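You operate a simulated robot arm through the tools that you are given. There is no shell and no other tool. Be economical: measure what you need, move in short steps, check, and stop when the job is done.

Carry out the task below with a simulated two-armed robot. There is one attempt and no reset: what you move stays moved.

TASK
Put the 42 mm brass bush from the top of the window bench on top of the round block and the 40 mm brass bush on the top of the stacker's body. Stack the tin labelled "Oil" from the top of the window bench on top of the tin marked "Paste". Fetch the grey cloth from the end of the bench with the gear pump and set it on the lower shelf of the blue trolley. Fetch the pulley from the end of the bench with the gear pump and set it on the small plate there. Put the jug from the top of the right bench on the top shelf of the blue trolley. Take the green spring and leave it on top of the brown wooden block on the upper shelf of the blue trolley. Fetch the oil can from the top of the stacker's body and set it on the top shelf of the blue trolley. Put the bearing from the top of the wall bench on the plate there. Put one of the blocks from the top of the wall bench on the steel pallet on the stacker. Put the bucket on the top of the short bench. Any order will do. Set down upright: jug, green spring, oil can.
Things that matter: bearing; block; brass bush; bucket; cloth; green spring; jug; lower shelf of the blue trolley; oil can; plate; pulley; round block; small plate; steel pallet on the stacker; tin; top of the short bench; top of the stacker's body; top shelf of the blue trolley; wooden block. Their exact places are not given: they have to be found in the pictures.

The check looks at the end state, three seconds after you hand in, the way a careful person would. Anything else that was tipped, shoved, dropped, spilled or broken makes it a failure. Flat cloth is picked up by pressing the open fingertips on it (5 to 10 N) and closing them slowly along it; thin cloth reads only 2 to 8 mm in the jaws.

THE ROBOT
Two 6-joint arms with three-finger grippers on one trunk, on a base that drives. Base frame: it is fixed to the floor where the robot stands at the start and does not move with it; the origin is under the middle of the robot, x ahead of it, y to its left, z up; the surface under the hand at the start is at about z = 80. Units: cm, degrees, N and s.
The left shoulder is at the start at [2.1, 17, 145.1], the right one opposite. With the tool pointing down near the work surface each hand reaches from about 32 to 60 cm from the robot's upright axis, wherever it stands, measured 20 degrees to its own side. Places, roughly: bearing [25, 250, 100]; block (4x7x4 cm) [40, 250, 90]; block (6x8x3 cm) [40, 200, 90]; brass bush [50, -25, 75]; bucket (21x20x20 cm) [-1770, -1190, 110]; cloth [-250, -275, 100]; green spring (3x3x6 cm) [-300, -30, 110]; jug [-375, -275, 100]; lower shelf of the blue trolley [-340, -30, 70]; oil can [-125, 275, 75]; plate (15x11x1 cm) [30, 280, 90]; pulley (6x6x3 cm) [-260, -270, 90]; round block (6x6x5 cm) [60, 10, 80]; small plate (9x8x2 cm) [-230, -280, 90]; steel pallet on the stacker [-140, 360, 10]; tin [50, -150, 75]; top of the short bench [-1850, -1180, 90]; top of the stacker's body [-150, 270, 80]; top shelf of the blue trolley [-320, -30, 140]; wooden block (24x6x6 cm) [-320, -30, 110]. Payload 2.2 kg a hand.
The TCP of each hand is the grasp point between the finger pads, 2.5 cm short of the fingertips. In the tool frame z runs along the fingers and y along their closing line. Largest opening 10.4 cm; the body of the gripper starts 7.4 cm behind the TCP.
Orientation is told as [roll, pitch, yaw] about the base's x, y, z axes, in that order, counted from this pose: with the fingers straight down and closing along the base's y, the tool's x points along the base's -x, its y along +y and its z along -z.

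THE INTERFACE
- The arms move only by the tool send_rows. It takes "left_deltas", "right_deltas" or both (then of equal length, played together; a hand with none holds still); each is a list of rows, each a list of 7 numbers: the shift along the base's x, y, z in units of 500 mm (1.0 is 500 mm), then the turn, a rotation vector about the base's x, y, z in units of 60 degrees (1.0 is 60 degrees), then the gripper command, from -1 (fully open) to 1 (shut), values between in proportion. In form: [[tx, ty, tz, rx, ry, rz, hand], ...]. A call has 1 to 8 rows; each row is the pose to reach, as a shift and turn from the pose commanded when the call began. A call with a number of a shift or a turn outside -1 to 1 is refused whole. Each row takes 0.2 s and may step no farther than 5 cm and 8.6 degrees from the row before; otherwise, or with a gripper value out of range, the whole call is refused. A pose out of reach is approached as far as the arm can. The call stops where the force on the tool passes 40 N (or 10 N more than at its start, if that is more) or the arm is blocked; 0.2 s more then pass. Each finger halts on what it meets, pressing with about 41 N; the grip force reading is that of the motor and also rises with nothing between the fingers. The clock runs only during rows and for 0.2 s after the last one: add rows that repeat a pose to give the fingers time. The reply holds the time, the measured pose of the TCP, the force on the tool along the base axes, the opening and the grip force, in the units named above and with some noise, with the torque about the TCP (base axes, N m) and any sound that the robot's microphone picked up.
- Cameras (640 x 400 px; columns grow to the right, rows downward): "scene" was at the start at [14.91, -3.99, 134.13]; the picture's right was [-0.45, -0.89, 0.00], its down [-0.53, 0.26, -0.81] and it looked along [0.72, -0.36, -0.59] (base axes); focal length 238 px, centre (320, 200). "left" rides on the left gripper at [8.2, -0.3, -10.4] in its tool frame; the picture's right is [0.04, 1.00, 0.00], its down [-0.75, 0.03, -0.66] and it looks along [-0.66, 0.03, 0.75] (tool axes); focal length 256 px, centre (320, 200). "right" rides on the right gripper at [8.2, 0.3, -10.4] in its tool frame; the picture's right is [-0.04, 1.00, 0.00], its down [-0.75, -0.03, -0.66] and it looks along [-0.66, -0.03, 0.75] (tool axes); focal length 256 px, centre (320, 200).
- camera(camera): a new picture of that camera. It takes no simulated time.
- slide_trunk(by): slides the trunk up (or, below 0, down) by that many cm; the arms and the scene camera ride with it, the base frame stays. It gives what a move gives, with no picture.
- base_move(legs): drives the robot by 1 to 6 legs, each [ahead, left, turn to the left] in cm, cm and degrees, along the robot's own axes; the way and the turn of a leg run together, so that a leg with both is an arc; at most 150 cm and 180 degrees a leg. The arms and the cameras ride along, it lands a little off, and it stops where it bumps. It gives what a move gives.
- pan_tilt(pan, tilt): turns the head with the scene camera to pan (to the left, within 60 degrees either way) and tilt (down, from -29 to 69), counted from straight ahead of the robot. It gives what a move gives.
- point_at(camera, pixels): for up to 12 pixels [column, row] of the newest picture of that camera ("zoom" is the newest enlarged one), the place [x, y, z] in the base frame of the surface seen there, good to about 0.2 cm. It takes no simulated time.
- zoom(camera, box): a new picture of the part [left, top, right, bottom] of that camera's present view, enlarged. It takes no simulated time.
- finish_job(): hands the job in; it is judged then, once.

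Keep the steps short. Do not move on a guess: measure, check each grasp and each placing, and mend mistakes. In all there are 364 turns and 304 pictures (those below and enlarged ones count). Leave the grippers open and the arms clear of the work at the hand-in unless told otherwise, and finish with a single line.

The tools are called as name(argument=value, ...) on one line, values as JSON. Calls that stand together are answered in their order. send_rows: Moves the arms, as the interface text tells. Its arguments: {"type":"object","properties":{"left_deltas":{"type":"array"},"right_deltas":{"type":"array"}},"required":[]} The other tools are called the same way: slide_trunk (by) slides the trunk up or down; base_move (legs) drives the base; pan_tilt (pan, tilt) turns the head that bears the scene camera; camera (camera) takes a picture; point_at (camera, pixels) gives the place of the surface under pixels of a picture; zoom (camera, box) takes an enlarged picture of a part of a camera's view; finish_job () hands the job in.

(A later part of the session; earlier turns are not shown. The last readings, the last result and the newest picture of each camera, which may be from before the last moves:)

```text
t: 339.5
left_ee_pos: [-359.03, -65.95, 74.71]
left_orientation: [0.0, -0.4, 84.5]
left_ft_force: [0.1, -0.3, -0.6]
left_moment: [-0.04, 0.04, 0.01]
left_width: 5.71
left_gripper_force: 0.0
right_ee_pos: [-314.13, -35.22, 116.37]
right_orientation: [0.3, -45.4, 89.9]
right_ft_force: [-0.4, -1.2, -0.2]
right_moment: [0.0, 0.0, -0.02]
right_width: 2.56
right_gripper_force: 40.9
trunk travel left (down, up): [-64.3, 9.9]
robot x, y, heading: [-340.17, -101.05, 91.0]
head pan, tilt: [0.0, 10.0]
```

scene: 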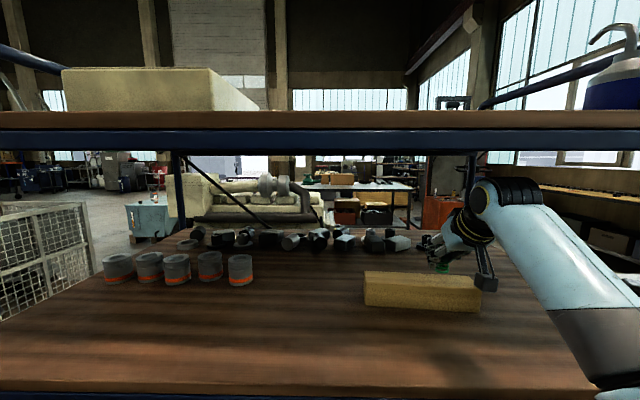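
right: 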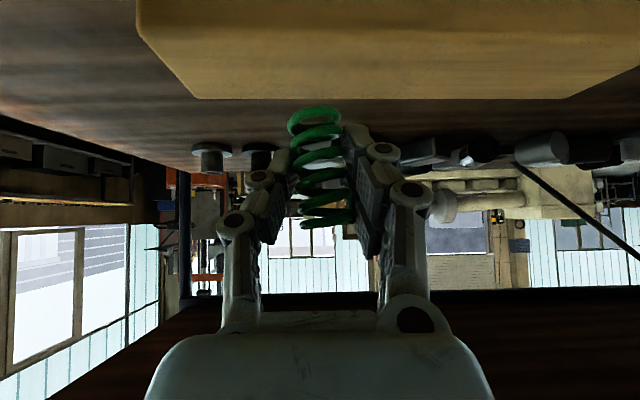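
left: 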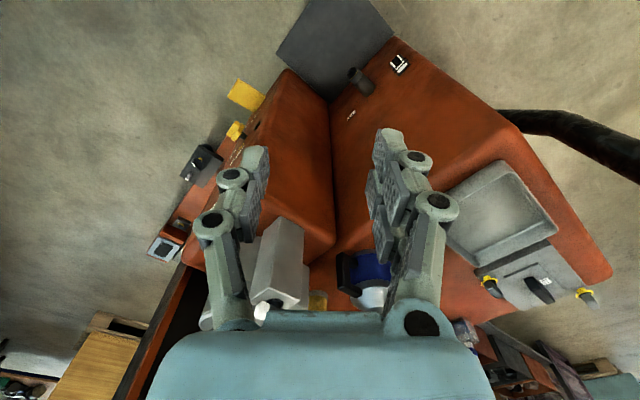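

send_rows(right_deltas=[[0, 0, -0.003, 0, 0, 0, 0.7], [0, 0, -0.005, 0, 0, 0, 0.7], [0, 0, -0.007, 0, 0, 0, 0.7], [0, 0, -0.007, 0, 0, 0, 0.7]])

camera(camera="right")

```text
t: 340.5
left_ee_pos: [-358.95, -65.95, 74.74]
left_orientation: [0.1, -0.3, 84.5]
left_ft_force: [-0.3, 0.2, 0.3]
left_moment: [-0.03, 0.01, -0.02]
left_width: 5.73
left_gripper_force: 0.1
right_ee_pos: [-314.23, -35.21, 115.91]
right_orientation: [0.4, -45.4, 90.0]
right_ft_force: [-0.1, 0.3, 1.0]
right_moment: [-0.02, 0.01, 0.0]
right_width: 2.56
right_gripper_force: 41.1
trunk travel left (down, up): [-64.3, 9.9]
robot x, y, heading: [-339.78, -100.58, 90.8]
head pan, tilt: [0.0, 10.0]
```

```text
179 pictures are left
```

right: 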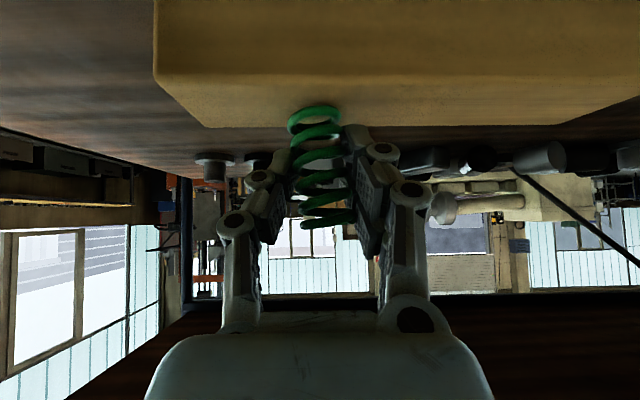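

send_rows(right_deltas=[[0, 0, -0.002, 0, 0, 0, 0.7], [0, 0, -0.004, 0, 0, 0, 0.7], [0, 0, -0.004, 0, 0, 0, 0.7]])

point_at(camera="right", pixels=[[315, 112], [296, 128], [335, 118], [250, 100], [260, 122], [325, 218]])

```text
t: 341.3
left_ee_pos: [-358.97, -65.92, 74.65]
left_orientation: [0.1, -0.2, 84.5]
left_ft_force: [-0.1, -0.1, -1.1]
left_moment: [0.0, 0.01, 0.0]
left_width: 5.71
left_gripper_force: 0.1
right_ee_pos: [-314.33, -35.22, 115.73]
right_orientation: [0.2, -45.4, 89.9]
right_ft_force: [0.2, 0.1, 0.9]
right_moment: [-0.01, 0.0, 0.03]
right_width: 2.55
right_gripper_force: 41.4
trunk travel left (down, up): [-64.3, 9.9]
robot x, y, heading: [-340.31, -100.42, 90.7]
head pan, tilt: [0.0, 10.0]
```

```text
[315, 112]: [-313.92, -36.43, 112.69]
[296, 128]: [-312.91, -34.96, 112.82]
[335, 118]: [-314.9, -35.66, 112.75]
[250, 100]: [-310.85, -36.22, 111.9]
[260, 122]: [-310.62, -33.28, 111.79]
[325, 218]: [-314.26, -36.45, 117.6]
```

send_rows(right_deltas=[[0, 0, -0.003, 0, 0, 0, 0.7], [0, 0, -0.006, 0, 0, 0, 0.7], [0, 0, -0.006, 0, 0, 0, 0.7]])

```text
t: 342.1
left_ee_pos: [-358.99, -65.98, 74.74]
left_orientation: [0.2, -0.3, 84.5]
left_ft_force: [0.4, 0.2, 0.3]
left_moment: [-0.03, 0.04, 0.01]
left_width: 5.73
left_gripper_force: 0.0
right_ee_pos: [-314.22, -35.38, 115.66]
right_orientation: [0.3, -45.7, 89.9]
right_ft_force: [1.5, 1.8, 12.9]
right_moment: [0.1, 0.06, -0.03]
right_width: 2.56
right_gripper_force: 41.0
trunk travel left (down, up): [-64.3, 9.9]
robot x, y, heading: [-340.02, -100.59, 90.9]
head pan, tilt: [0.0, 10.0]
```

Contact 12.9 N. Ease up 1.5 mm, open gently, withdraw backward/up.

send_rows(right_deltas=[[0, 0, 0.004, 0, 0, 0, 0.7], [0, 0, 0.004, 0, 0, 0, 0.45], [0, 0, 0.004, 0, 0, 0, 0.3], [0, 0, 0.004, 0, 0, 0, 0.0], [0, -0.03, 0.02, 0, 0, 0, 0.0], [0, -0.08, 0.04, 0, 0, 0, 0.0], [0, -0.14, 0.05, 0, 0, 0, 0.0]])

camera(camera="right")

camera(camera="scene")

```text
t: 343.7
left_ee_pos: [-359.14, -66.09, 74.78]
left_orientation: [0.1, -0.2, 84.5]
left_ft_force: [-0.2, -0.3, 0.0]
left_moment: [-0.01, -0.01, 0.0]
left_width: 5.7
left_gripper_force: 0.0
right_ee_pos: [-314.12, -42.54, 118.17]
right_orientation: [0.3, -45.4, 89.9]
right_ft_force: [0.3, -0.2, 0.8]
right_moment: [0.03, 0.0, -0.01]
right_width: 5.25
right_gripper_force: 0.1
trunk travel left (down, up): [-64.3, 9.9]
robot x, y, heading: [-340.02, -100.84, 91.1]
head pan, tilt: [0.0, 10.0]
```

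```text
178 pictures are left
```

right: 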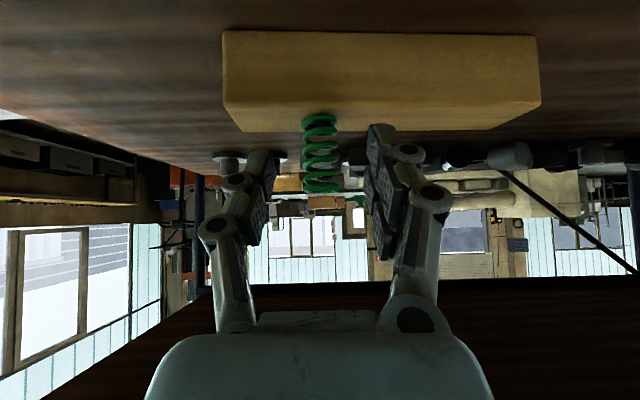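

```text
177 pictures are left
```

scene: 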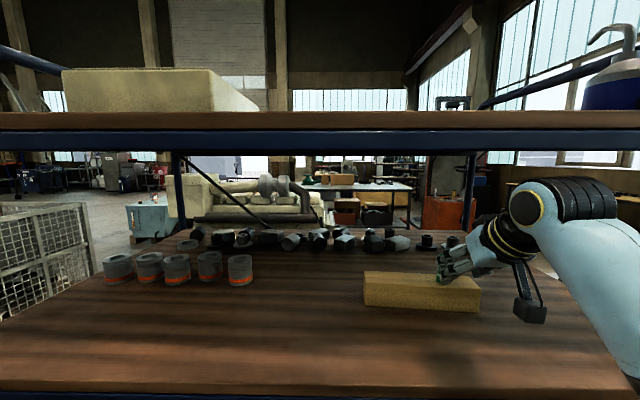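

Spring stands on the wooden block. Back out, raise the left hand, and turn to the right bench.

base_move(legs=[[-49, 0, 0], [0, 0, 180]])

send_rows(left_deltas=[[0, -0.04, 0.08, 0, 0, 0, -0.1], [0, -0.08, 0.16, 0, 0, 0, -0.1], [0, -0.12, 0.24, 0, 0, 0, -0.1], [0, -0.16, 0.32, 0, 0, 0, -0.1], [0, -0.2, 0.4, 0, 0, 0, -0.1], [0, -0.24, 0.48, 0, 0, 0, -0.1], [0, -0.26, 0.54, 0, 0, 0, -0.1]])

pan_tilt(pan=0, tilt=30)

camera(camera="scene")

```text
t: 353.8
left_ee_pos: [-320.93, -184.84, 74.76]
left_orientation: [0.1, -0.3, -97.1]
left_ft_force: [0.1, 0.3, 0.3]
left_moment: [-0.02, -0.02, -0.01]
left_width: 5.73
left_gripper_force: 0.0
right_ee_pos: [-366.57, -206.97, 118.01]
right_orientation: [0.3, -45.4, -91.8]
right_ft_force: [0.7, 0.6, -0.6]
right_moment: [-0.02, 0.0, 0.0]
right_width: 5.21
right_gripper_force: 0.0
trunk travel left (down, up): [-64.3, 9.9]
robot x, y, heading: [-339.19, -149.32, -90.4]
head pan, tilt: [0.0, 10.0]
```

```text
t: 355.4
left_ee_pos: [-320.92, -197.77, 101.81]
left_orientation: [0.2, -0.4, -97.3]
left_ft_force: [-0.8, 0.8, 0.3]
left_moment: [0.0, -0.03, -0.02]
left_width: 5.73
left_gripper_force: 0.1
right_ee_pos: [-366.58, -207.01, 118.05]
right_orientation: [0.3, -45.5, -91.9]
right_ft_force: [0.5, -0.1, -0.8]
right_moment: [0.02, -0.03, -0.03]
right_width: 5.21
right_gripper_force: 0.0
trunk travel left (down, up): [-64.3, 9.9]
robot x, y, heading: [-338.96, -149.91, -90.8]
head pan, tilt: [0.0, 10.0]
```

```text
t: 356.3
left_ee_pos: [-320.97, -197.75, 101.7]
left_orientation: [0.1, -0.3, -97.2]
left_ft_force: [-0.7, -0.1, 0.7]
left_moment: [-0.03, -0.02, 0.01]
left_width: 5.72
left_gripper_force: 0.0
right_ee_pos: [-366.59, -207.15, 118.14]
right_orientation: [0.3, -45.3, -92.0]
right_ft_force: [0.6, -0.4, -0.2]
right_moment: [0.0, 0.02, 0.01]
right_width: 5.19
right_gripper_force: 0.0
trunk travel left (down, up): [-64.3, 9.9]
robot x, y, heading: [-339.07, -149.85, -90.7]
head pan, tilt: [0.0, 30.0]
```

```text
176 pictures are left
```

scene: 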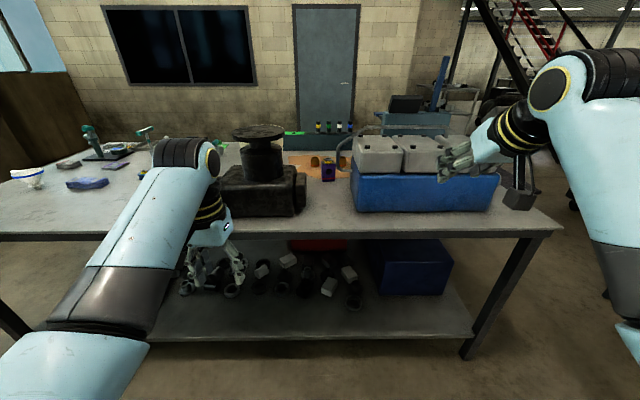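

zoom(camera="scene", box=[0, 100, 240, 250])

zoom(camera="scene", box=[220, 70, 520, 250])

```text
2.67 times, centred on (120, 175) of scene
```

zoom: 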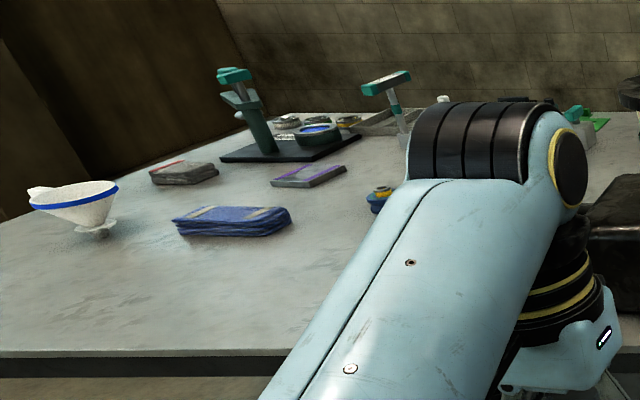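

```text
2.13 times, centred on (370, 160) of scene
```

zoom: 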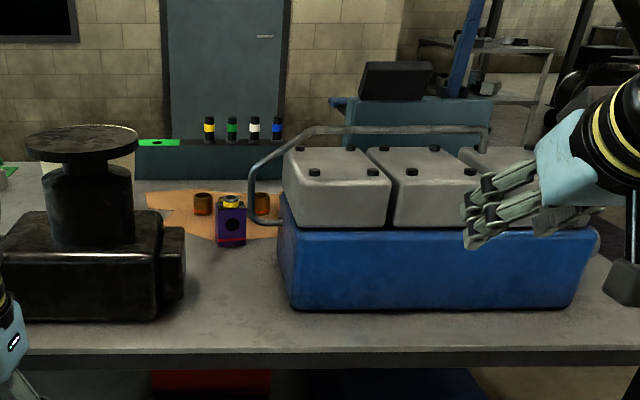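

point_at(camera="zoom", pixels=[[230, 225], [230, 202], [285, 230], [570, 240], [335, 160], [430, 160], [390, 75], [200, 205], [270, 140], [90, 190], [230, 250], [20, 255]])

base_move(legs=[[-15, 0, 0], [0, -60, 0], [0, 0, 25]])

camera(camera="scene")

```text
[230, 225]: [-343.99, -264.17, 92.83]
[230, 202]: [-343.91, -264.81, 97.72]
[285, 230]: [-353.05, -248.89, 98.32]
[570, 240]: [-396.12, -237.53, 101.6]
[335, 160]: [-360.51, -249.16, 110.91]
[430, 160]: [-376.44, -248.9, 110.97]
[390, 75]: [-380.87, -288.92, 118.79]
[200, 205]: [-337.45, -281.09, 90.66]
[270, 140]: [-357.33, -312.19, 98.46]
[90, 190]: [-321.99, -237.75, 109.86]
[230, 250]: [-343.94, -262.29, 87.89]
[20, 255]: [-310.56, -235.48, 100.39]
```

```text
t: 362.0
left_ee_pos: [-362.89, -169.76, 101.61]
left_orientation: [0.1, -0.3, -72.0]
left_ft_force: [-0.6, 0.2, 1.3]
left_moment: [0.01, 0.0, -0.01]
left_width: 5.73
left_gripper_force: 0.1
right_ee_pos: [-400.21, -197.56, 118.19]
right_orientation: [0.3, -45.4, -66.7]
right_ft_force: [0.4, -0.2, -0.9]
right_moment: [0.04, 0.0, -0.04]
right_width: 5.2
right_gripper_force: 0.0
trunk travel left (down, up): [-64.3, 9.9]
robot x, y, heading: [-399.92, -133.46, -66.0]
head pan, tilt: [0.0, 30.0]
```

```text
173 pictures are left
```

scene: 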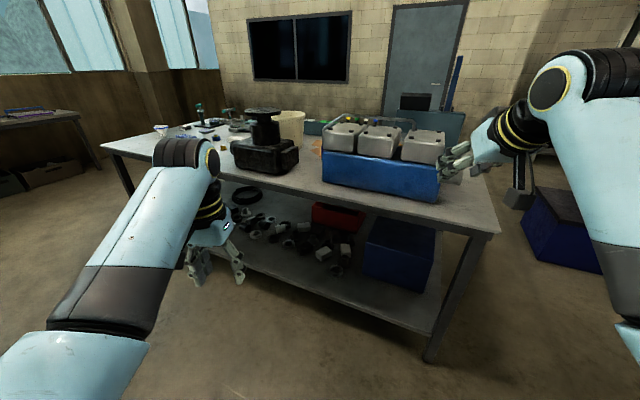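

point_at(camera="scene", pixels=[[560, 230], [530, 200], [600, 270], [490, 220], [292, 118], [340, 130], [320, 145], [625, 230]])

zoom(camera="scene", box=[200, 80, 500, 230])

```text
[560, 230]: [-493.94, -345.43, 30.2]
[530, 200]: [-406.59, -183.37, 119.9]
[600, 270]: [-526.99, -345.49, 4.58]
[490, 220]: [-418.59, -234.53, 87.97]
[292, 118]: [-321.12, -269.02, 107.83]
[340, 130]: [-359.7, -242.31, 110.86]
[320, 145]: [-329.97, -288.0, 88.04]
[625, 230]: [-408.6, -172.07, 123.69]
```

```text
2.13 times, centred on (350, 155) of scene
```

zoom: 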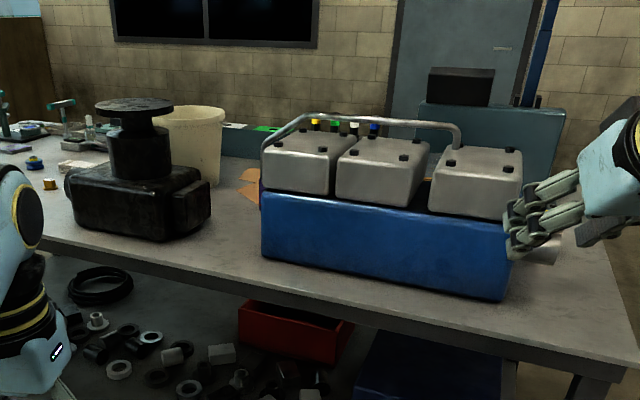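

Something pale is behind the right hand at the bin's right end. Move to the bench's west end for a look.

base_move(legs=[[0, -60, 0], [0, 0, 30]])

camera(camera="scene")

```text
t: 366.8
left_ee_pos: [-404.05, -170.98, 101.64]
left_orientation: [0.1, -0.2, -41.4]
left_ft_force: [0.1, -0.1, -0.5]
left_moment: [-0.05, -0.02, 0.0]
left_width: 5.72
left_gripper_force: 0.0
right_ee_pos: [-422.21, -213.86, 118.02]
right_orientation: [0.2, -45.4, -36.2]
right_ft_force: [-0.4, -0.1, -0.3]
right_moment: [-0.01, 0.01, 0.0]
right_width: 5.21
right_gripper_force: 0.1
trunk travel left (down, up): [-64.3, 9.9]
robot x, y, heading: [-454.01, -158.68, -34.9]
head pan, tilt: [0.0, 30.0]
```

```text
171 pictures are left
```

scene: 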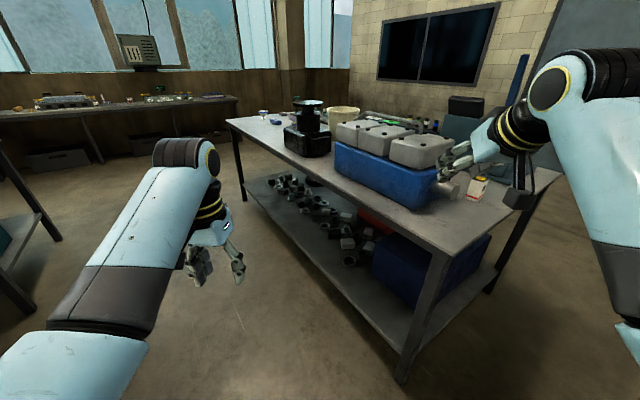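

Near (475,185) behind the right hand there's a pale container with a label. Pan and zoom.

zoom(camera="scene", box=[400, 110, 560, 220])

point_at(camera="zoom", pixels=[[290, 295], [315, 290], [190, 310], [320, 265], [260, 340], [100, 320]])

```text
3.64 times, centred on (480, 165) of scene
```

zoom: 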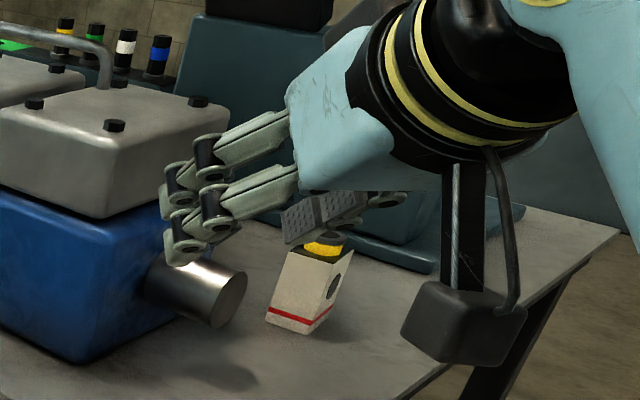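

```text
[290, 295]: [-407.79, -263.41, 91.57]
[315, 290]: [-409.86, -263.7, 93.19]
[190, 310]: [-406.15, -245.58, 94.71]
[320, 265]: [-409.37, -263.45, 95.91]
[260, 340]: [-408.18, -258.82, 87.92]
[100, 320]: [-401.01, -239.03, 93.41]
```

Two small canisters so far, (-344,-264) and (-409,-264). The space behind the bin is hidden; look from the west end.

base_move(legs=[[0, 0, 35], [-30, 0, 0], [0, -95, 0]])

slide_trunk(by=9.8)

pan_tilt(pan=0, tilt=25)

camera(camera="scene")

```text
t: 375.1
left_ee_pos: [-435.39, -236.13, 101.64]
left_orientation: [0.1, -0.3, -6.3]
left_ft_force: [0.1, -0.9, -0.3]
left_moment: [-0.01, 0.02, -0.01]
left_width: 5.73
left_gripper_force: 0.1
right_ee_pos: [-425.41, -281.47, 117.98]
right_orientation: [0.3, -45.4, -0.9]
right_ft_force: [0.4, 0.0, -0.2]
right_moment: [0.01, -0.03, 0.04]
right_width: 5.18
right_gripper_force: 0.2
trunk travel left (down, up): [-64.3, 9.9]
robot x, y, heading: [-483.66, -254.57, 0.2]
head pan, tilt: [0.0, 30.0]
```

```text
t: 376.5
left_ee_pos: [-435.59, -236.01, 111.47]
left_orientation: [0.0, -0.3, -6.3]
left_ft_force: [-1.4, 0.1, -1.6]
left_moment: [0.0, 0.02, 0.01]
left_width: 5.71
left_gripper_force: 0.0
right_ee_pos: [-425.38, -281.42, 127.88]
right_orientation: [0.2, -45.4, -1.0]
right_ft_force: [-1.0, 1.1, -0.9]
right_moment: [0.0, 0.02, -0.01]
right_width: 5.2
right_gripper_force: 0.1
trunk travel left (down, up): [-74.1, 0.1]
robot x, y, heading: [-483.12, -255.12, 0.3]
head pan, tilt: [0.0, 30.0]
```

```text
t: 377.1
left_ee_pos: [-435.39, -236.18, 111.51]
left_orientation: [0.1, -0.3, -6.3]
left_ft_force: [0.2, 0.5, -0.7]
left_moment: [0.02, -0.01, 0.02]
left_width: 5.72
left_gripper_force: 0.0
right_ee_pos: [-425.4, -281.55, 127.82]
right_orientation: [0.2, -45.4, -0.9]
right_ft_force: [0.5, -0.2, 0.6]
right_moment: [-0.01, 0.01, 0.01]
right_width: 5.22
right_gripper_force: 0.1
trunk travel left (down, up): [-74.1, 0.1]
robot x, y, heading: [-483.42, -254.94, 0.2]
head pan, tilt: [0.0, 25.0]
```

```text
169 pictures are left
```

scene: 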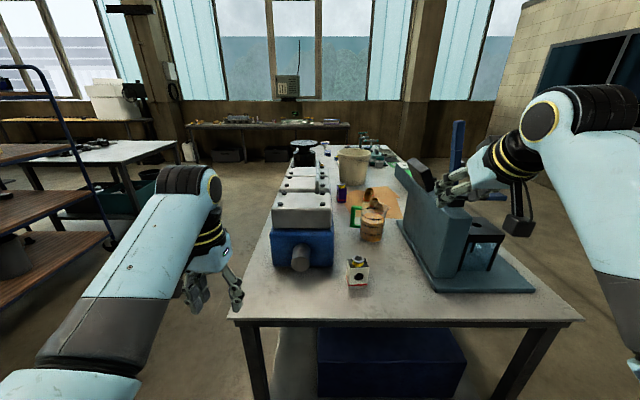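

zoom(camera="scene", box=[280, 140, 460, 300])

point_at(camera="zoom", pixels=[[330, 230], [330, 260], [275, 190], [275, 215], [300, 245], [358, 235], [330, 205], [282, 325], [210, 130], [410, 150], [455, 200], [320, 130]])

```text
2.50 times, centred on (370, 220) of scene
```

zoom: 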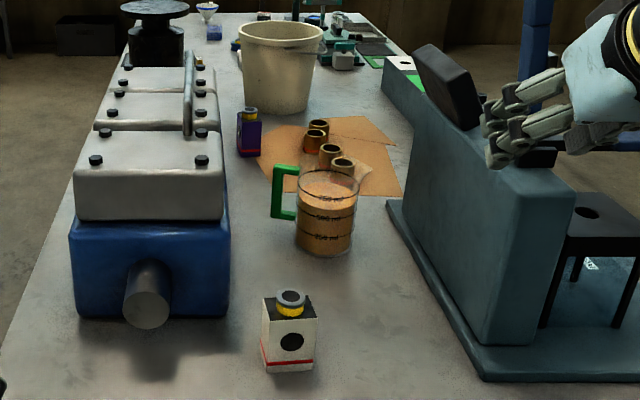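

```text
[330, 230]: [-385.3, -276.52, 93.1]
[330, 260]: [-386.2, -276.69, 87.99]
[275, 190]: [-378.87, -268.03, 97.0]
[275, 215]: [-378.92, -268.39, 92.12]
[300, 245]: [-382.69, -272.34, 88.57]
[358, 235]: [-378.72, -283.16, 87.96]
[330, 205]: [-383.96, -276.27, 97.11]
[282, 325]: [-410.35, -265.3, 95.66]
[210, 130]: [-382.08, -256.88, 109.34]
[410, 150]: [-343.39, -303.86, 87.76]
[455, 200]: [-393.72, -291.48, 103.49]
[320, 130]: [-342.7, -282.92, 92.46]
```

Found the jug: a graduated measuring jug with a green handle at ≈(-381,-276.5). Zoom closer.

zoom(camera="scene", box=[345, 195, 405, 255])

point_at(camera="zoom", pixels=[[220, 120], [190, 115], [185, 250], [275, 345], [330, 350], [385, 330], [400, 130], [320, 80], [255, 150], [330, 200], [210, 190], [270, 200]])

```text
6.67 times, centred on (375, 225) of scene
```

zoom: 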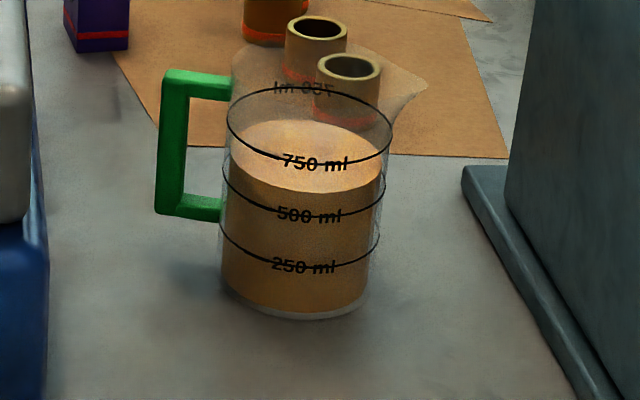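

```text
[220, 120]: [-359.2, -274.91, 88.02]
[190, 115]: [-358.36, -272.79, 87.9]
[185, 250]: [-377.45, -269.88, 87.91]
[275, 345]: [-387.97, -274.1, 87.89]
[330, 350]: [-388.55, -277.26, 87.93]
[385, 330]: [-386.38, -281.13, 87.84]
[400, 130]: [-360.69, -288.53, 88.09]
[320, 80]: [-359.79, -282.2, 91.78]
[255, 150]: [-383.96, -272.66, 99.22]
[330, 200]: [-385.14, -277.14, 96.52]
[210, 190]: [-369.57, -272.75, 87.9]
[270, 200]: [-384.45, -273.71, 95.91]
```

The jug holds ~700 ml of liquid, so it must stay level and be moved gently. I'll use the left hand tilted ~55° from the north-west. First lower the trunk and pitch the left hand here, clear of the bench.

slide_trunk(by=-9.8)

send_rows(left_deltas=[[0.0, 0.03, 0, -0.006, -0.115, 0.012, -0.5], [0.0, 0.06, 0, -0.013, -0.23, 0.024, -1], [0.0, 0.09, 0, -0.019, -0.345, 0.036, -1], [0.0, 0.12, 0, -0.025, -0.46, 0.048, -1], [0.0, 0.14, 0, -0.031, -0.575, 0.06, -1], [0.0, 0.14, 0, -0.037, -0.69, 0.073, -1], [0.0, 0.14, 0, -0.044, -0.805, 0.085, -1], [0.0, 0.14, 0, -0.05, -0.917, 0.097, -1]])

camera(camera="scene")

```text
t: 378.4
left_ee_pos: [-435.45, -236.07, 101.74]
left_orientation: [0.2, -0.2, -6.3]
left_ft_force: [-0.2, -0.1, -0.1]
left_moment: [-0.01, 0.03, 0.02]
left_width: 5.74
left_gripper_force: 0.0
right_ee_pos: [-425.35, -281.5, 118.13]
right_orientation: [0.3, -45.4, -0.9]
right_ft_force: [-1.2, -0.6, 0.0]
right_moment: [-0.03, -0.01, 0.02]
right_width: 5.2
right_gripper_force: 0.0
trunk travel left (down, up): [-64.3, 9.9]
robot x, y, heading: [-483.2, -255.01, 0.5]
head pan, tilt: [0.0, 25.0]
```

```text
t: 380.2
left_ee_pos: [-435.49, -229.07, 101.72]
left_orientation: [0.1, -55.5, 0.0]
left_ft_force: [1.1, -0.5, 0.3]
left_moment: [0.02, -0.01, -0.05]
left_width: 10.41
left_gripper_force: 0.0
right_ee_pos: [-425.55, -281.6, 118.1]
right_orientation: [0.2, -45.4, -0.9]
right_ft_force: [1.1, -0.3, -0.2]
right_moment: [0.04, 0.01, -0.02]
right_width: 5.19
right_gripper_force: 0.1
trunk travel left (down, up): [-64.3, 9.9]
robot x, y, heading: [-483.15, -254.86, 0.0]
head pan, tilt: [0.0, 25.0]
```

```text
166 pictures are left
```

scene: 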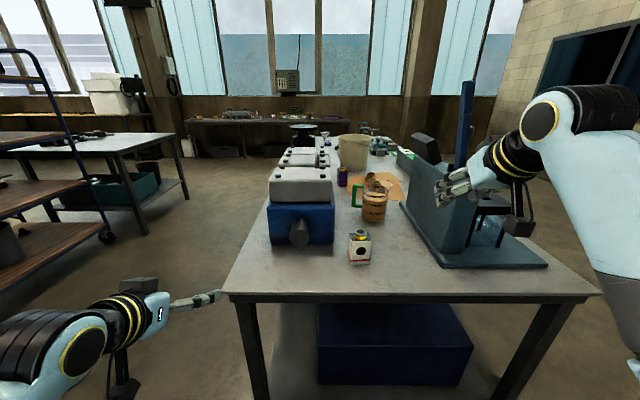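

Retract the right hand a bit, then turn -30° and move alongside.

send_rows(right_deltas=[[-0.05, 0, -0.05, 0, 0, 0, 0], [-0.1, 0, -0.1, 0, 0, 0, 0], [-0.15, 0, -0.15, 0, 0, 0, 0], [-0.2, 0, -0.18, 0, 0, 0, 0]])

base_move(legs=[[0, 0, -30], [0, 7.3, 0], [15, 0, 0]])

camera(camera="scene")

camera(camera="left")

```text
t: 381.2
left_ee_pos: [-435.51, -229.07, 101.71]
left_orientation: [0.1, -55.4, 0.1]
left_ft_force: [-1.2, -0.5, 0.8]
left_moment: [-0.01, 0.0, 0.0]
left_width: 10.41
left_gripper_force: 0.0
right_ee_pos: [-435.48, -281.55, 109.3]
right_orientation: [0.2, -45.5, -0.9]
right_ft_force: [0.8, -0.1, 0.1]
right_moment: [-0.01, 0.0, 0.0]
right_width: 5.23
right_gripper_force: 0.1
trunk travel left (down, up): [-64.3, 9.9]
robot x, y, heading: [-483.31, -255.04, 0.3]
head pan, tilt: [0.0, 25.0]
```

```text
t: 384.7
left_ee_pos: [-413.54, -256.5, 101.69]
left_orientation: [0.0, -55.1, -29.4]
left_ft_force: [-5.5, 0.5, 1.2]
left_moment: [0.09, -0.14, 0.22]
left_width: 10.42
left_gripper_force: 0.1
right_ee_pos: [-439.38, -302.23, 109.18]
right_orientation: [0.3, -45.4, -30.6]
right_ft_force: [0.2, 0.5, -0.6]
right_moment: [0.0, -0.05, -0.02]
right_width: 5.18
right_gripper_force: 0.0
trunk travel left (down, up): [-64.3, 9.9]
robot x, y, heading: [-468.12, -255.61, -29.5]
head pan, tilt: [0.0, 25.0]
stopped in leg 3: the force on the tool passed its limit at 114 N (the readings are from after the stop); the commanded pose is now the measured one
```

```text
165 pictures are left
```

scene: 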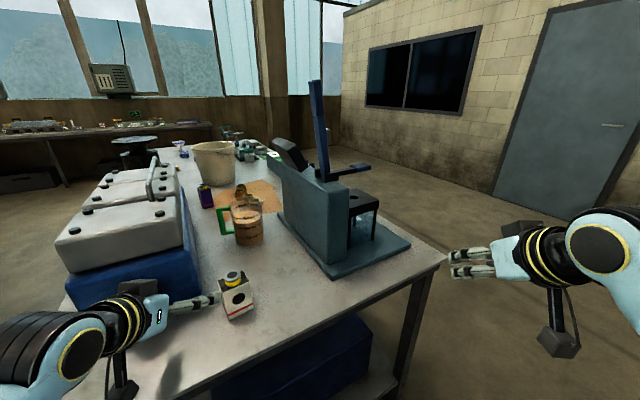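

```text
164 pictures are left
```

left: 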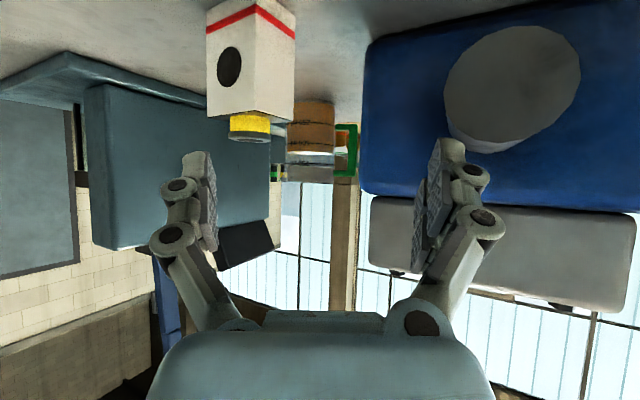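

The left hand touched something. Measure the canister, cylinder and fingertips.

point_at(camera="left", pixels=[[250, 60], [225, 20], [290, 25], [250, 125], [215, 95], [285, 100], [250, 138], [195, 160], [510, 90], [460, 130], [455, 150]])

zoom(camera="scene", box=[60, 250, 280, 400])

```text
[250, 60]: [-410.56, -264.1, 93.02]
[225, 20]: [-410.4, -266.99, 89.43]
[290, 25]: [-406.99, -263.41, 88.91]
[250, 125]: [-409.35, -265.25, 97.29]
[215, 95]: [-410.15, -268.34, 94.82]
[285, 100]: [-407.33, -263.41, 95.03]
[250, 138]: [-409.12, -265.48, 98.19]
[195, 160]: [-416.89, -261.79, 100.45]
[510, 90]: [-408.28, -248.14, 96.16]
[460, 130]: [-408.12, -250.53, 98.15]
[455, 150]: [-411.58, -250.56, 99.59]
```

```text
2.67 times, centred on (170, 325) of scene
```

zoom: 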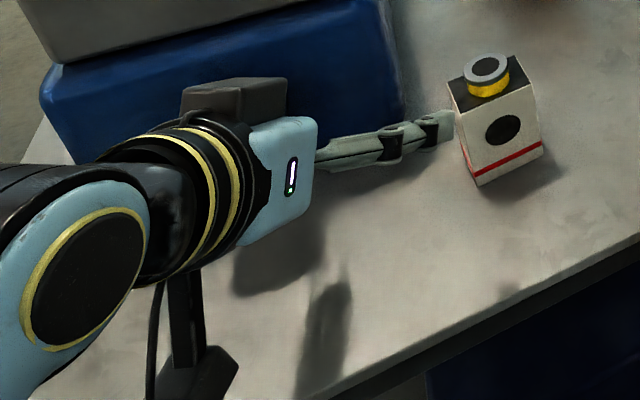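

The north fingertip met the steel cylinder's end (x≈-408). Back off 6, raise the hand 9 cm, and check the bin hasn't moved.

base_move(legs=[[-6, 0, 0]])

send_rows(left_deltas=[[0, 0, 0.06, 0, 0, 0, -1], [0, 0, 0.12, 0, 0, 0, -1], [0, 0, 0.2, 0, 0, 0, -1]])

zoom(camera="scene", box=[40, 130, 300, 350])

camera(camera="left")

```text
t: 385.7
left_ee_pos: [-418.87, -253.45, 101.75]
left_orientation: [0.0, -55.1, -29.4]
left_ft_force: [-0.5, 0.0, 0.4]
left_moment: [-0.04, -0.03, -0.01]
left_width: 10.39
left_gripper_force: 0.1
right_ee_pos: [-444.6, -299.29, 109.3]
right_orientation: [0.3, -45.5, -30.6]
right_ft_force: [-0.4, -0.2, 0.4]
right_moment: [-0.01, -0.02, -0.02]
right_width: 5.17
right_gripper_force: 0.0
trunk travel left (down, up): [-64.3, 9.9]
robot x, y, heading: [-472.84, -252.42, -29.5]
head pan, tilt: [0.0, 25.0]
```

```text
t: 386.5
left_ee_pos: [-418.66, -253.73, 111.57]
left_orientation: [-0.1, -54.9, -29.3]
left_ft_force: [0.1, -0.2, -0.1]
left_moment: [-0.01, 0.02, 0.0]
left_width: 10.41
left_gripper_force: 0.1
right_ee_pos: [-444.5, -299.2, 109.14]
right_orientation: [0.4, -45.4, -30.6]
right_ft_force: [-0.4, 0.1, 0.1]
right_moment: [0.01, 0.01, 0.01]
right_width: 5.21
right_gripper_force: 0.0
trunk travel left (down, up): [-64.3, 9.9]
robot x, y, heading: [-472.97, -252.22, -29.6]
head pan, tilt: [0.0, 25.0]
```

```text
1.82 times, centred on (170, 240) of scene
```

zoom: 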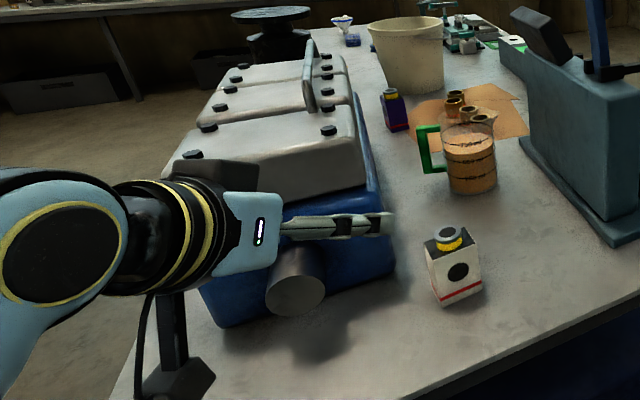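

```text
161 pictures are left
```

left: 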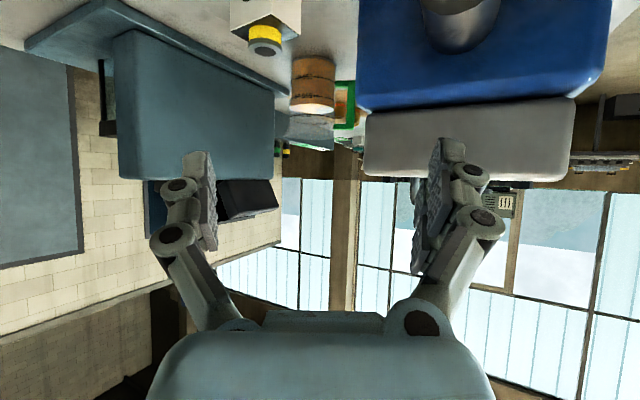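

Aligned with the jug. Move base ahead 28 at this height.

base_move(legs=[[28, 0, 0]])

camera(camera="left")

camera(camera="scene")

```text
t: 387.6
left_ee_pos: [-413.27, -256.58, 111.59]
left_orientation: [-0.2, -54.4, -28.8]
left_ft_force: [-7.8, 1.7, 2.4]
left_moment: [0.15, -0.2, 0.46]
left_width: 10.6
left_gripper_force: 0.1
right_ee_pos: [-438.76, -302.41, 109.15]
right_orientation: [0.3, -45.4, -30.5]
right_ft_force: [-0.3, 0.3, 0.6]
right_moment: [0.01, -0.01, 0.04]
right_width: 5.22
right_gripper_force: 0.0
trunk travel left (down, up): [-64.3, 9.9]
robot x, y, heading: [-466.84, -255.59, -29.3]
head pan, tilt: [0.0, 25.0]
stopped in leg 1: the force on the tool passed its limit at 139 N (the readings are from after the stop); the commanded pose is now the measured one
```

```text
160 pictures are left
```

left: 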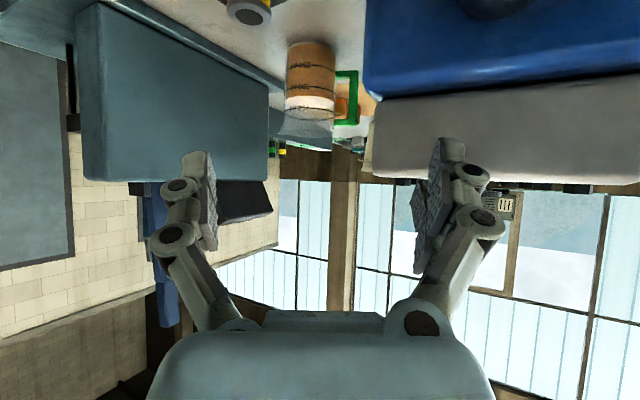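

```text
159 pictures are left
```

scene: 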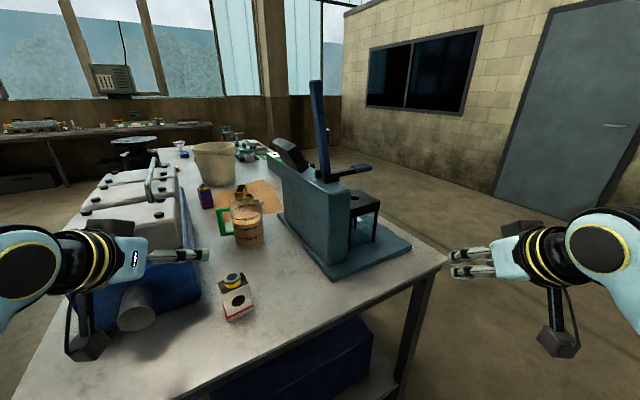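

Blocked again at the same spot: the bin's end seems to act as a solid block out to x≈-408. I'll instead come from the west-south-west. Measure the press first.

point_at(camera="scene", pixels=[[276, 180], [285, 230], [325, 260], [340, 200], [300, 175], [335, 278], [410, 243], [250, 240], [238, 210], [221, 220], [325, 255], [250, 215]])

zoom(camera="scene", box=[200, 170, 360, 290])

```text
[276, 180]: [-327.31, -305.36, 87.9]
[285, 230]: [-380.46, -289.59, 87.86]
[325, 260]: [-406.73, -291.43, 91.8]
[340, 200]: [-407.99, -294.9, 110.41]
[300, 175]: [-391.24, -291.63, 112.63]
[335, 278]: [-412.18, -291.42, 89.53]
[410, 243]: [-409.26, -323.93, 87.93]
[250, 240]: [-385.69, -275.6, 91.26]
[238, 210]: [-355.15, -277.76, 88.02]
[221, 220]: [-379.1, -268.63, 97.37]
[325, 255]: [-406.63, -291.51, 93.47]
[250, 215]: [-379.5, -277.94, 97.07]
```

```text
3.33 times, centred on (280, 230) of scene
```

zoom: 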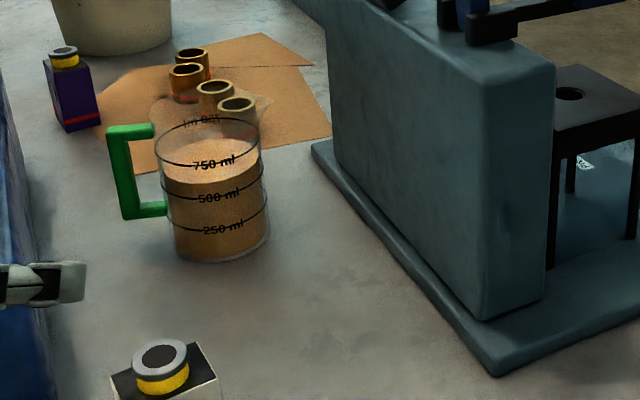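

Plan: use the right hand, approaching along +15° between canister and press. Back off; raise the left hand high (above the bin), pitch the right hand to 55° and open it.

base_move(legs=[[-20, 0, 0]])

send_rows(left_deltas=[[0, 0, 0.08, 0, 0, 0, -1], [0, 0, 0.16, 0, 0, 0, -1], [0, 0, 0.24, 0, 0, 0, -1], [0, 0, 0.32, 0, 0, 0, -1]], right_deltas=[[0, 0, 0, 0, 0, 0, -0.4], [0, 0, 0, -0.043, -0.074, 0, -1], [0, 0, 0, -0.083, -0.142, 0, -1], [0, 0, 0, -0.083, -0.142, 0, -1]])

```text
t: 389.2
left_ee_pos: [-430.73, -246.84, 111.57]
left_orientation: [-0.3, -54.5, -28.6]
left_ft_force: [-0.1, -0.1, 0.7]
left_moment: [-0.01, -0.06, 0.03]
left_width: 10.41
left_gripper_force: 0.2
right_ee_pos: [-456.06, -292.61, 109.14]
right_orientation: [0.3, -45.4, -30.6]
right_ft_force: [0.6, 0.9, 0.5]
right_moment: [-0.02, 0.0, -0.02]
right_width: 5.17
right_gripper_force: 0.0
trunk travel left (down, up): [-64.3, 9.9]
robot x, y, heading: [-484.27, -245.65, -29.0]
head pan, tilt: [0.0, 25.0]
```

```text
t: 390.2
left_ee_pos: [-430.46, -246.92, 127.82]
left_orientation: [-0.2, -54.4, -28.7]
left_ft_force: [-0.1, -0.2, -0.1]
left_moment: [-0.02, -0.01, 0.04]
left_width: 10.4
left_gripper_force: 0.0
right_ee_pos: [-456.06, -292.74, 109.12]
right_orientation: [0.4, -55.2, -30.5]
right_ft_force: [-0.5, -0.3, 0.2]
right_moment: [-0.02, 0.02, 0.02]
right_width: 10.42
right_gripper_force: 0.0
trunk travel left (down, up): [-64.3, 9.9]
robot x, y, heading: [-484.42, -245.74, -29.6]
head pan, tilt: [0.0, 25.0]
```

Turn to +15° and go to the staging point in line with the jug.

base_move(legs=[[0, 0, 44.6], [0, -29, 0], [7.7, 0, 0]])

camera(camera="right")

camera(camera="scene")

```text
t: 394.9
left_ee_pos: [-430.05, -233.74, 127.64]
left_orientation: [-0.3, -54.4, 16.0]
left_ft_force: [1.0, 0.0, -0.8]
left_moment: [-0.01, 0.01, 0.02]
left_width: 10.39
left_gripper_force: 0.0
right_ee_pos: [-415.89, -284.37, 109.12]
right_orientation: [0.5, -55.2, 14.1]
right_ft_force: [0.2, 0.2, -0.4]
right_moment: [0.03, -0.01, -0.01]
right_width: 10.38
right_gripper_force: 0.1
trunk travel left (down, up): [-64.3, 9.9]
robot x, y, heading: [-469.2, -271.02, 15.5]
head pan, tilt: [0.0, 25.0]
```

```text
157 pictures are left
```

right: 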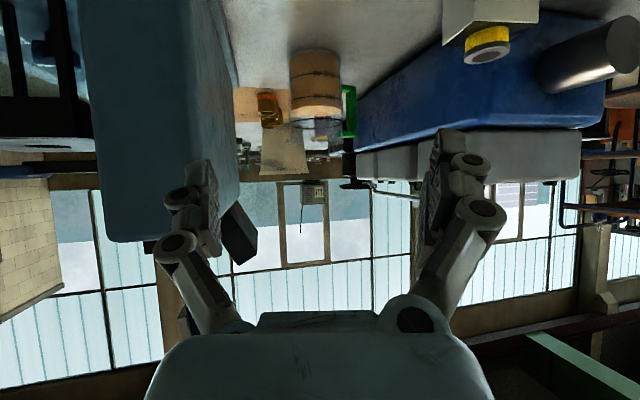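

```text
156 pictures are left
```

scene: 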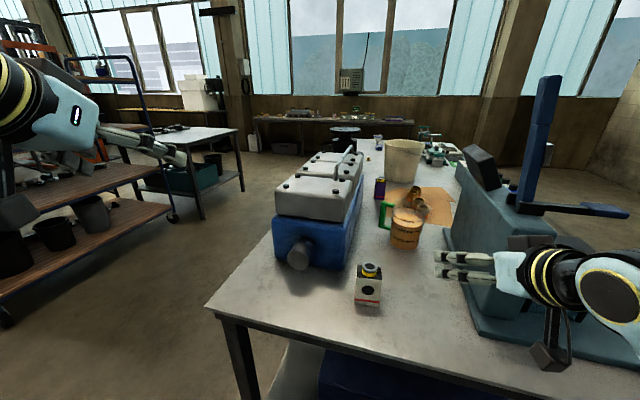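

zoom(camera="right", box=[250, 30, 390, 170])

point_at(camera="zoom", pixels=[[190, 130], [300, 90], [300, 130], [395, 130], [300, 170], [410, 200], [440, 250], [470, 300], [440, 350], [185, 90], [400, 90]])

```text
2.86 times, centred on (320, 100) of right
```

zoom: 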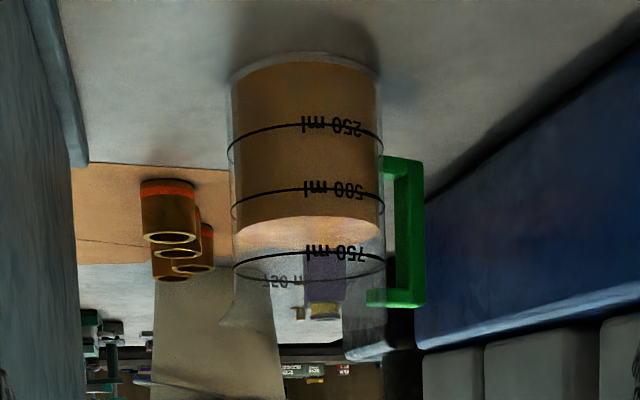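

```text
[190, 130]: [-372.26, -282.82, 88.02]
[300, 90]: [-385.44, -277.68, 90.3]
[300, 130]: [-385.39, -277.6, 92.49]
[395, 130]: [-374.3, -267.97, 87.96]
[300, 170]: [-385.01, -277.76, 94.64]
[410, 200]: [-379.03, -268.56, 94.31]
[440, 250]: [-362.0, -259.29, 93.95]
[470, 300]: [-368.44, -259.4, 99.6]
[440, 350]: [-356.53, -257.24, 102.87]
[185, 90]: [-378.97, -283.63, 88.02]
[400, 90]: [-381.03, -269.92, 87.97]
```

Jug Ø≈9.5, centre ≈(-380.9,-276.1). Lower the hand to z 94 here.

send_rows(right_deltas=[[0.002, -0.01, -0.08, 0, 0, 0, -1], [0.004, -0.02, -0.16, 0, 0, 0, -1], [0.004, -0.02, -0.24, 0, 0, 0, -1], [0.004, -0.02, -0.302, 0, 0, 0, -1], [0.004, -0.02, -0.302, 0, 0, 0, -1]])

base_move(legs=[[18, 0, 0]])

camera(camera="right")

camera(camera="scene")

```text
t: 396.1
left_ee_pos: [-430.27, -233.8, 127.79]
left_orientation: [-0.3, -54.5, 16.0]
left_ft_force: [-0.4, -0.4, 0.4]
left_moment: [0.02, 0.03, 0.0]
left_width: 10.41
left_gripper_force: 0.1
right_ee_pos: [-415.65, -285.41, 93.99]
right_orientation: [0.3, -55.3, 14.4]
right_ft_force: [-0.1, -0.3, 0.0]
right_moment: [0.0, 0.02, -0.06]
right_width: 10.39
right_gripper_force: 0.0
trunk travel left (down, up): [-64.3, 9.9]
robot x, y, heading: [-468.83, -271.02, 15.3]
head pan, tilt: [0.0, 25.0]
```

```text
t: 397.6
left_ee_pos: [-412.54, -228.97, 127.71]
left_orientation: [-0.3, -54.5, 16.1]
left_ft_force: [0.1, -0.2, 0.1]
left_moment: [0.0, 0.0, -0.02]
left_width: 10.42
left_gripper_force: 0.1
right_ee_pos: [-397.97, -280.5, 93.94]
right_orientation: [0.2, -55.1, 14.1]
right_ft_force: [0.8, 0.3, 0.9]
right_moment: [-0.03, 0.0, -0.03]
right_width: 10.41
right_gripper_force: 0.0
trunk travel left (down, up): [-64.3, 9.9]
robot x, y, heading: [-451.35, -266.63, 15.5]
head pan, tilt: [0.0, 25.0]
```

```text
154 pictures are left
```

right: 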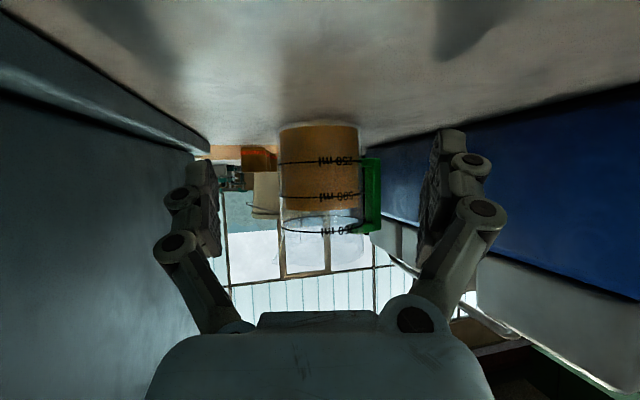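

```text
153 pictures are left
```

scene: 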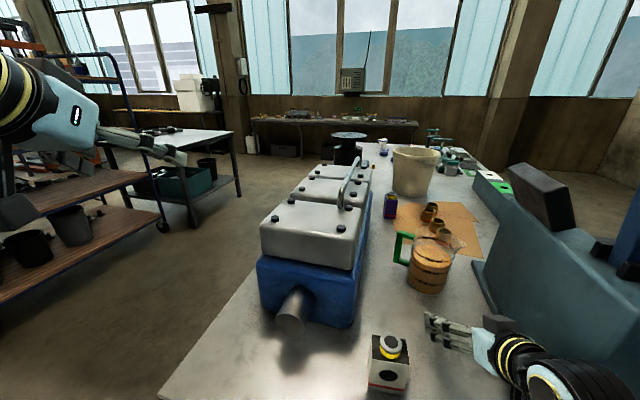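

Aligned. Move base 6 more ahead, then advance with the arm.

base_move(legs=[[6, 0, 0]])

camera(camera="right")

point_at(camera="right", pixels=[[320, 180], [320, 200], [300, 180], [340, 180], [370, 200]])

```text
t: 398.6
left_ee_pos: [-406.53, -227.31, 127.65]
left_orientation: [-0.3, -54.3, 16.1]
left_ft_force: [0.5, -0.7, 0.1]
left_moment: [0.0, 0.02, 0.04]
left_width: 10.38
left_gripper_force: 0.1
right_ee_pos: [-392.01, -278.85, 94.02]
right_orientation: [0.2, -55.2, 14.3]
right_ft_force: [1.0, 0.0, -0.8]
right_moment: [0.0, 0.01, 0.05]
right_width: 10.4
right_gripper_force: 0.0
trunk travel left (down, up): [-64.3, 9.9]
robot x, y, heading: [-445.93, -264.32, 15.3]
head pan, tilt: [0.0, 25.0]
```

```text
152 pictures are left
```

right: 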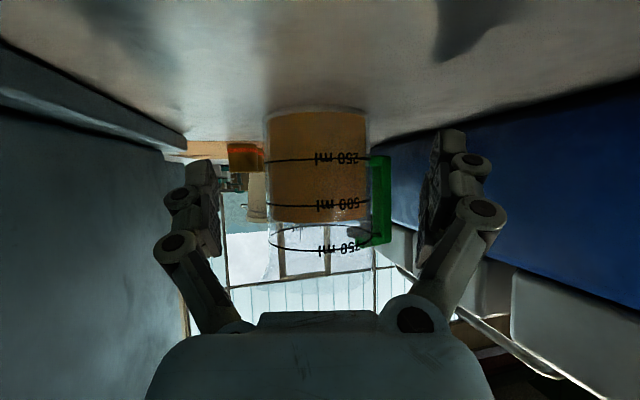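

```text
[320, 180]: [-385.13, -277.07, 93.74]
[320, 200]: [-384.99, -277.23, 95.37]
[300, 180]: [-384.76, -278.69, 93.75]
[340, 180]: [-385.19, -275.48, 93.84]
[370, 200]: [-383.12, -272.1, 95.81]
```

Advance 8 cm, look again.

send_rows(right_deltas=[[0.03, 0.006, 0, 0, 0, 0, -1], [0.07, 0.015, 0, 0, 0, 0, -1], [0.11, 0.025, 0, 0, 0, 0, -1], [0.14, 0.032, 0, 0, 0, 0, -1], [0.156, 0.036, 0, 0, 0, 0, -1], [0.156, 0.036, 0, 0, 0, 0, -1]])

camera(camera="right")

```text
t: 400.0
left_ee_pos: [-406.73, -227.33, 127.62]
left_orientation: [-0.3, -54.5, 16.0]
left_ft_force: [-1.3, -0.9, 0.4]
left_moment: [-0.01, 0.0, -0.01]
left_width: 10.4
left_gripper_force: 0.1
right_ee_pos: [-384.33, -277.05, 94.0]
right_orientation: [0.3, -55.3, 14.3]
right_ft_force: [-0.2, -0.1, -0.1]
right_moment: [0.02, 0.0, 0.02]
right_width: 10.41
right_gripper_force: 0.1
trunk travel left (down, up): [-64.3, 9.9]
robot x, y, heading: [-445.74, -265.04, 15.3]
head pan, tilt: [0.0, 25.0]
```

```text
151 pictures are left
```

right: 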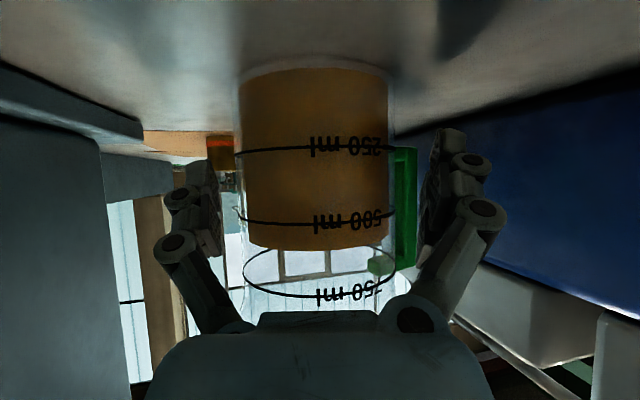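

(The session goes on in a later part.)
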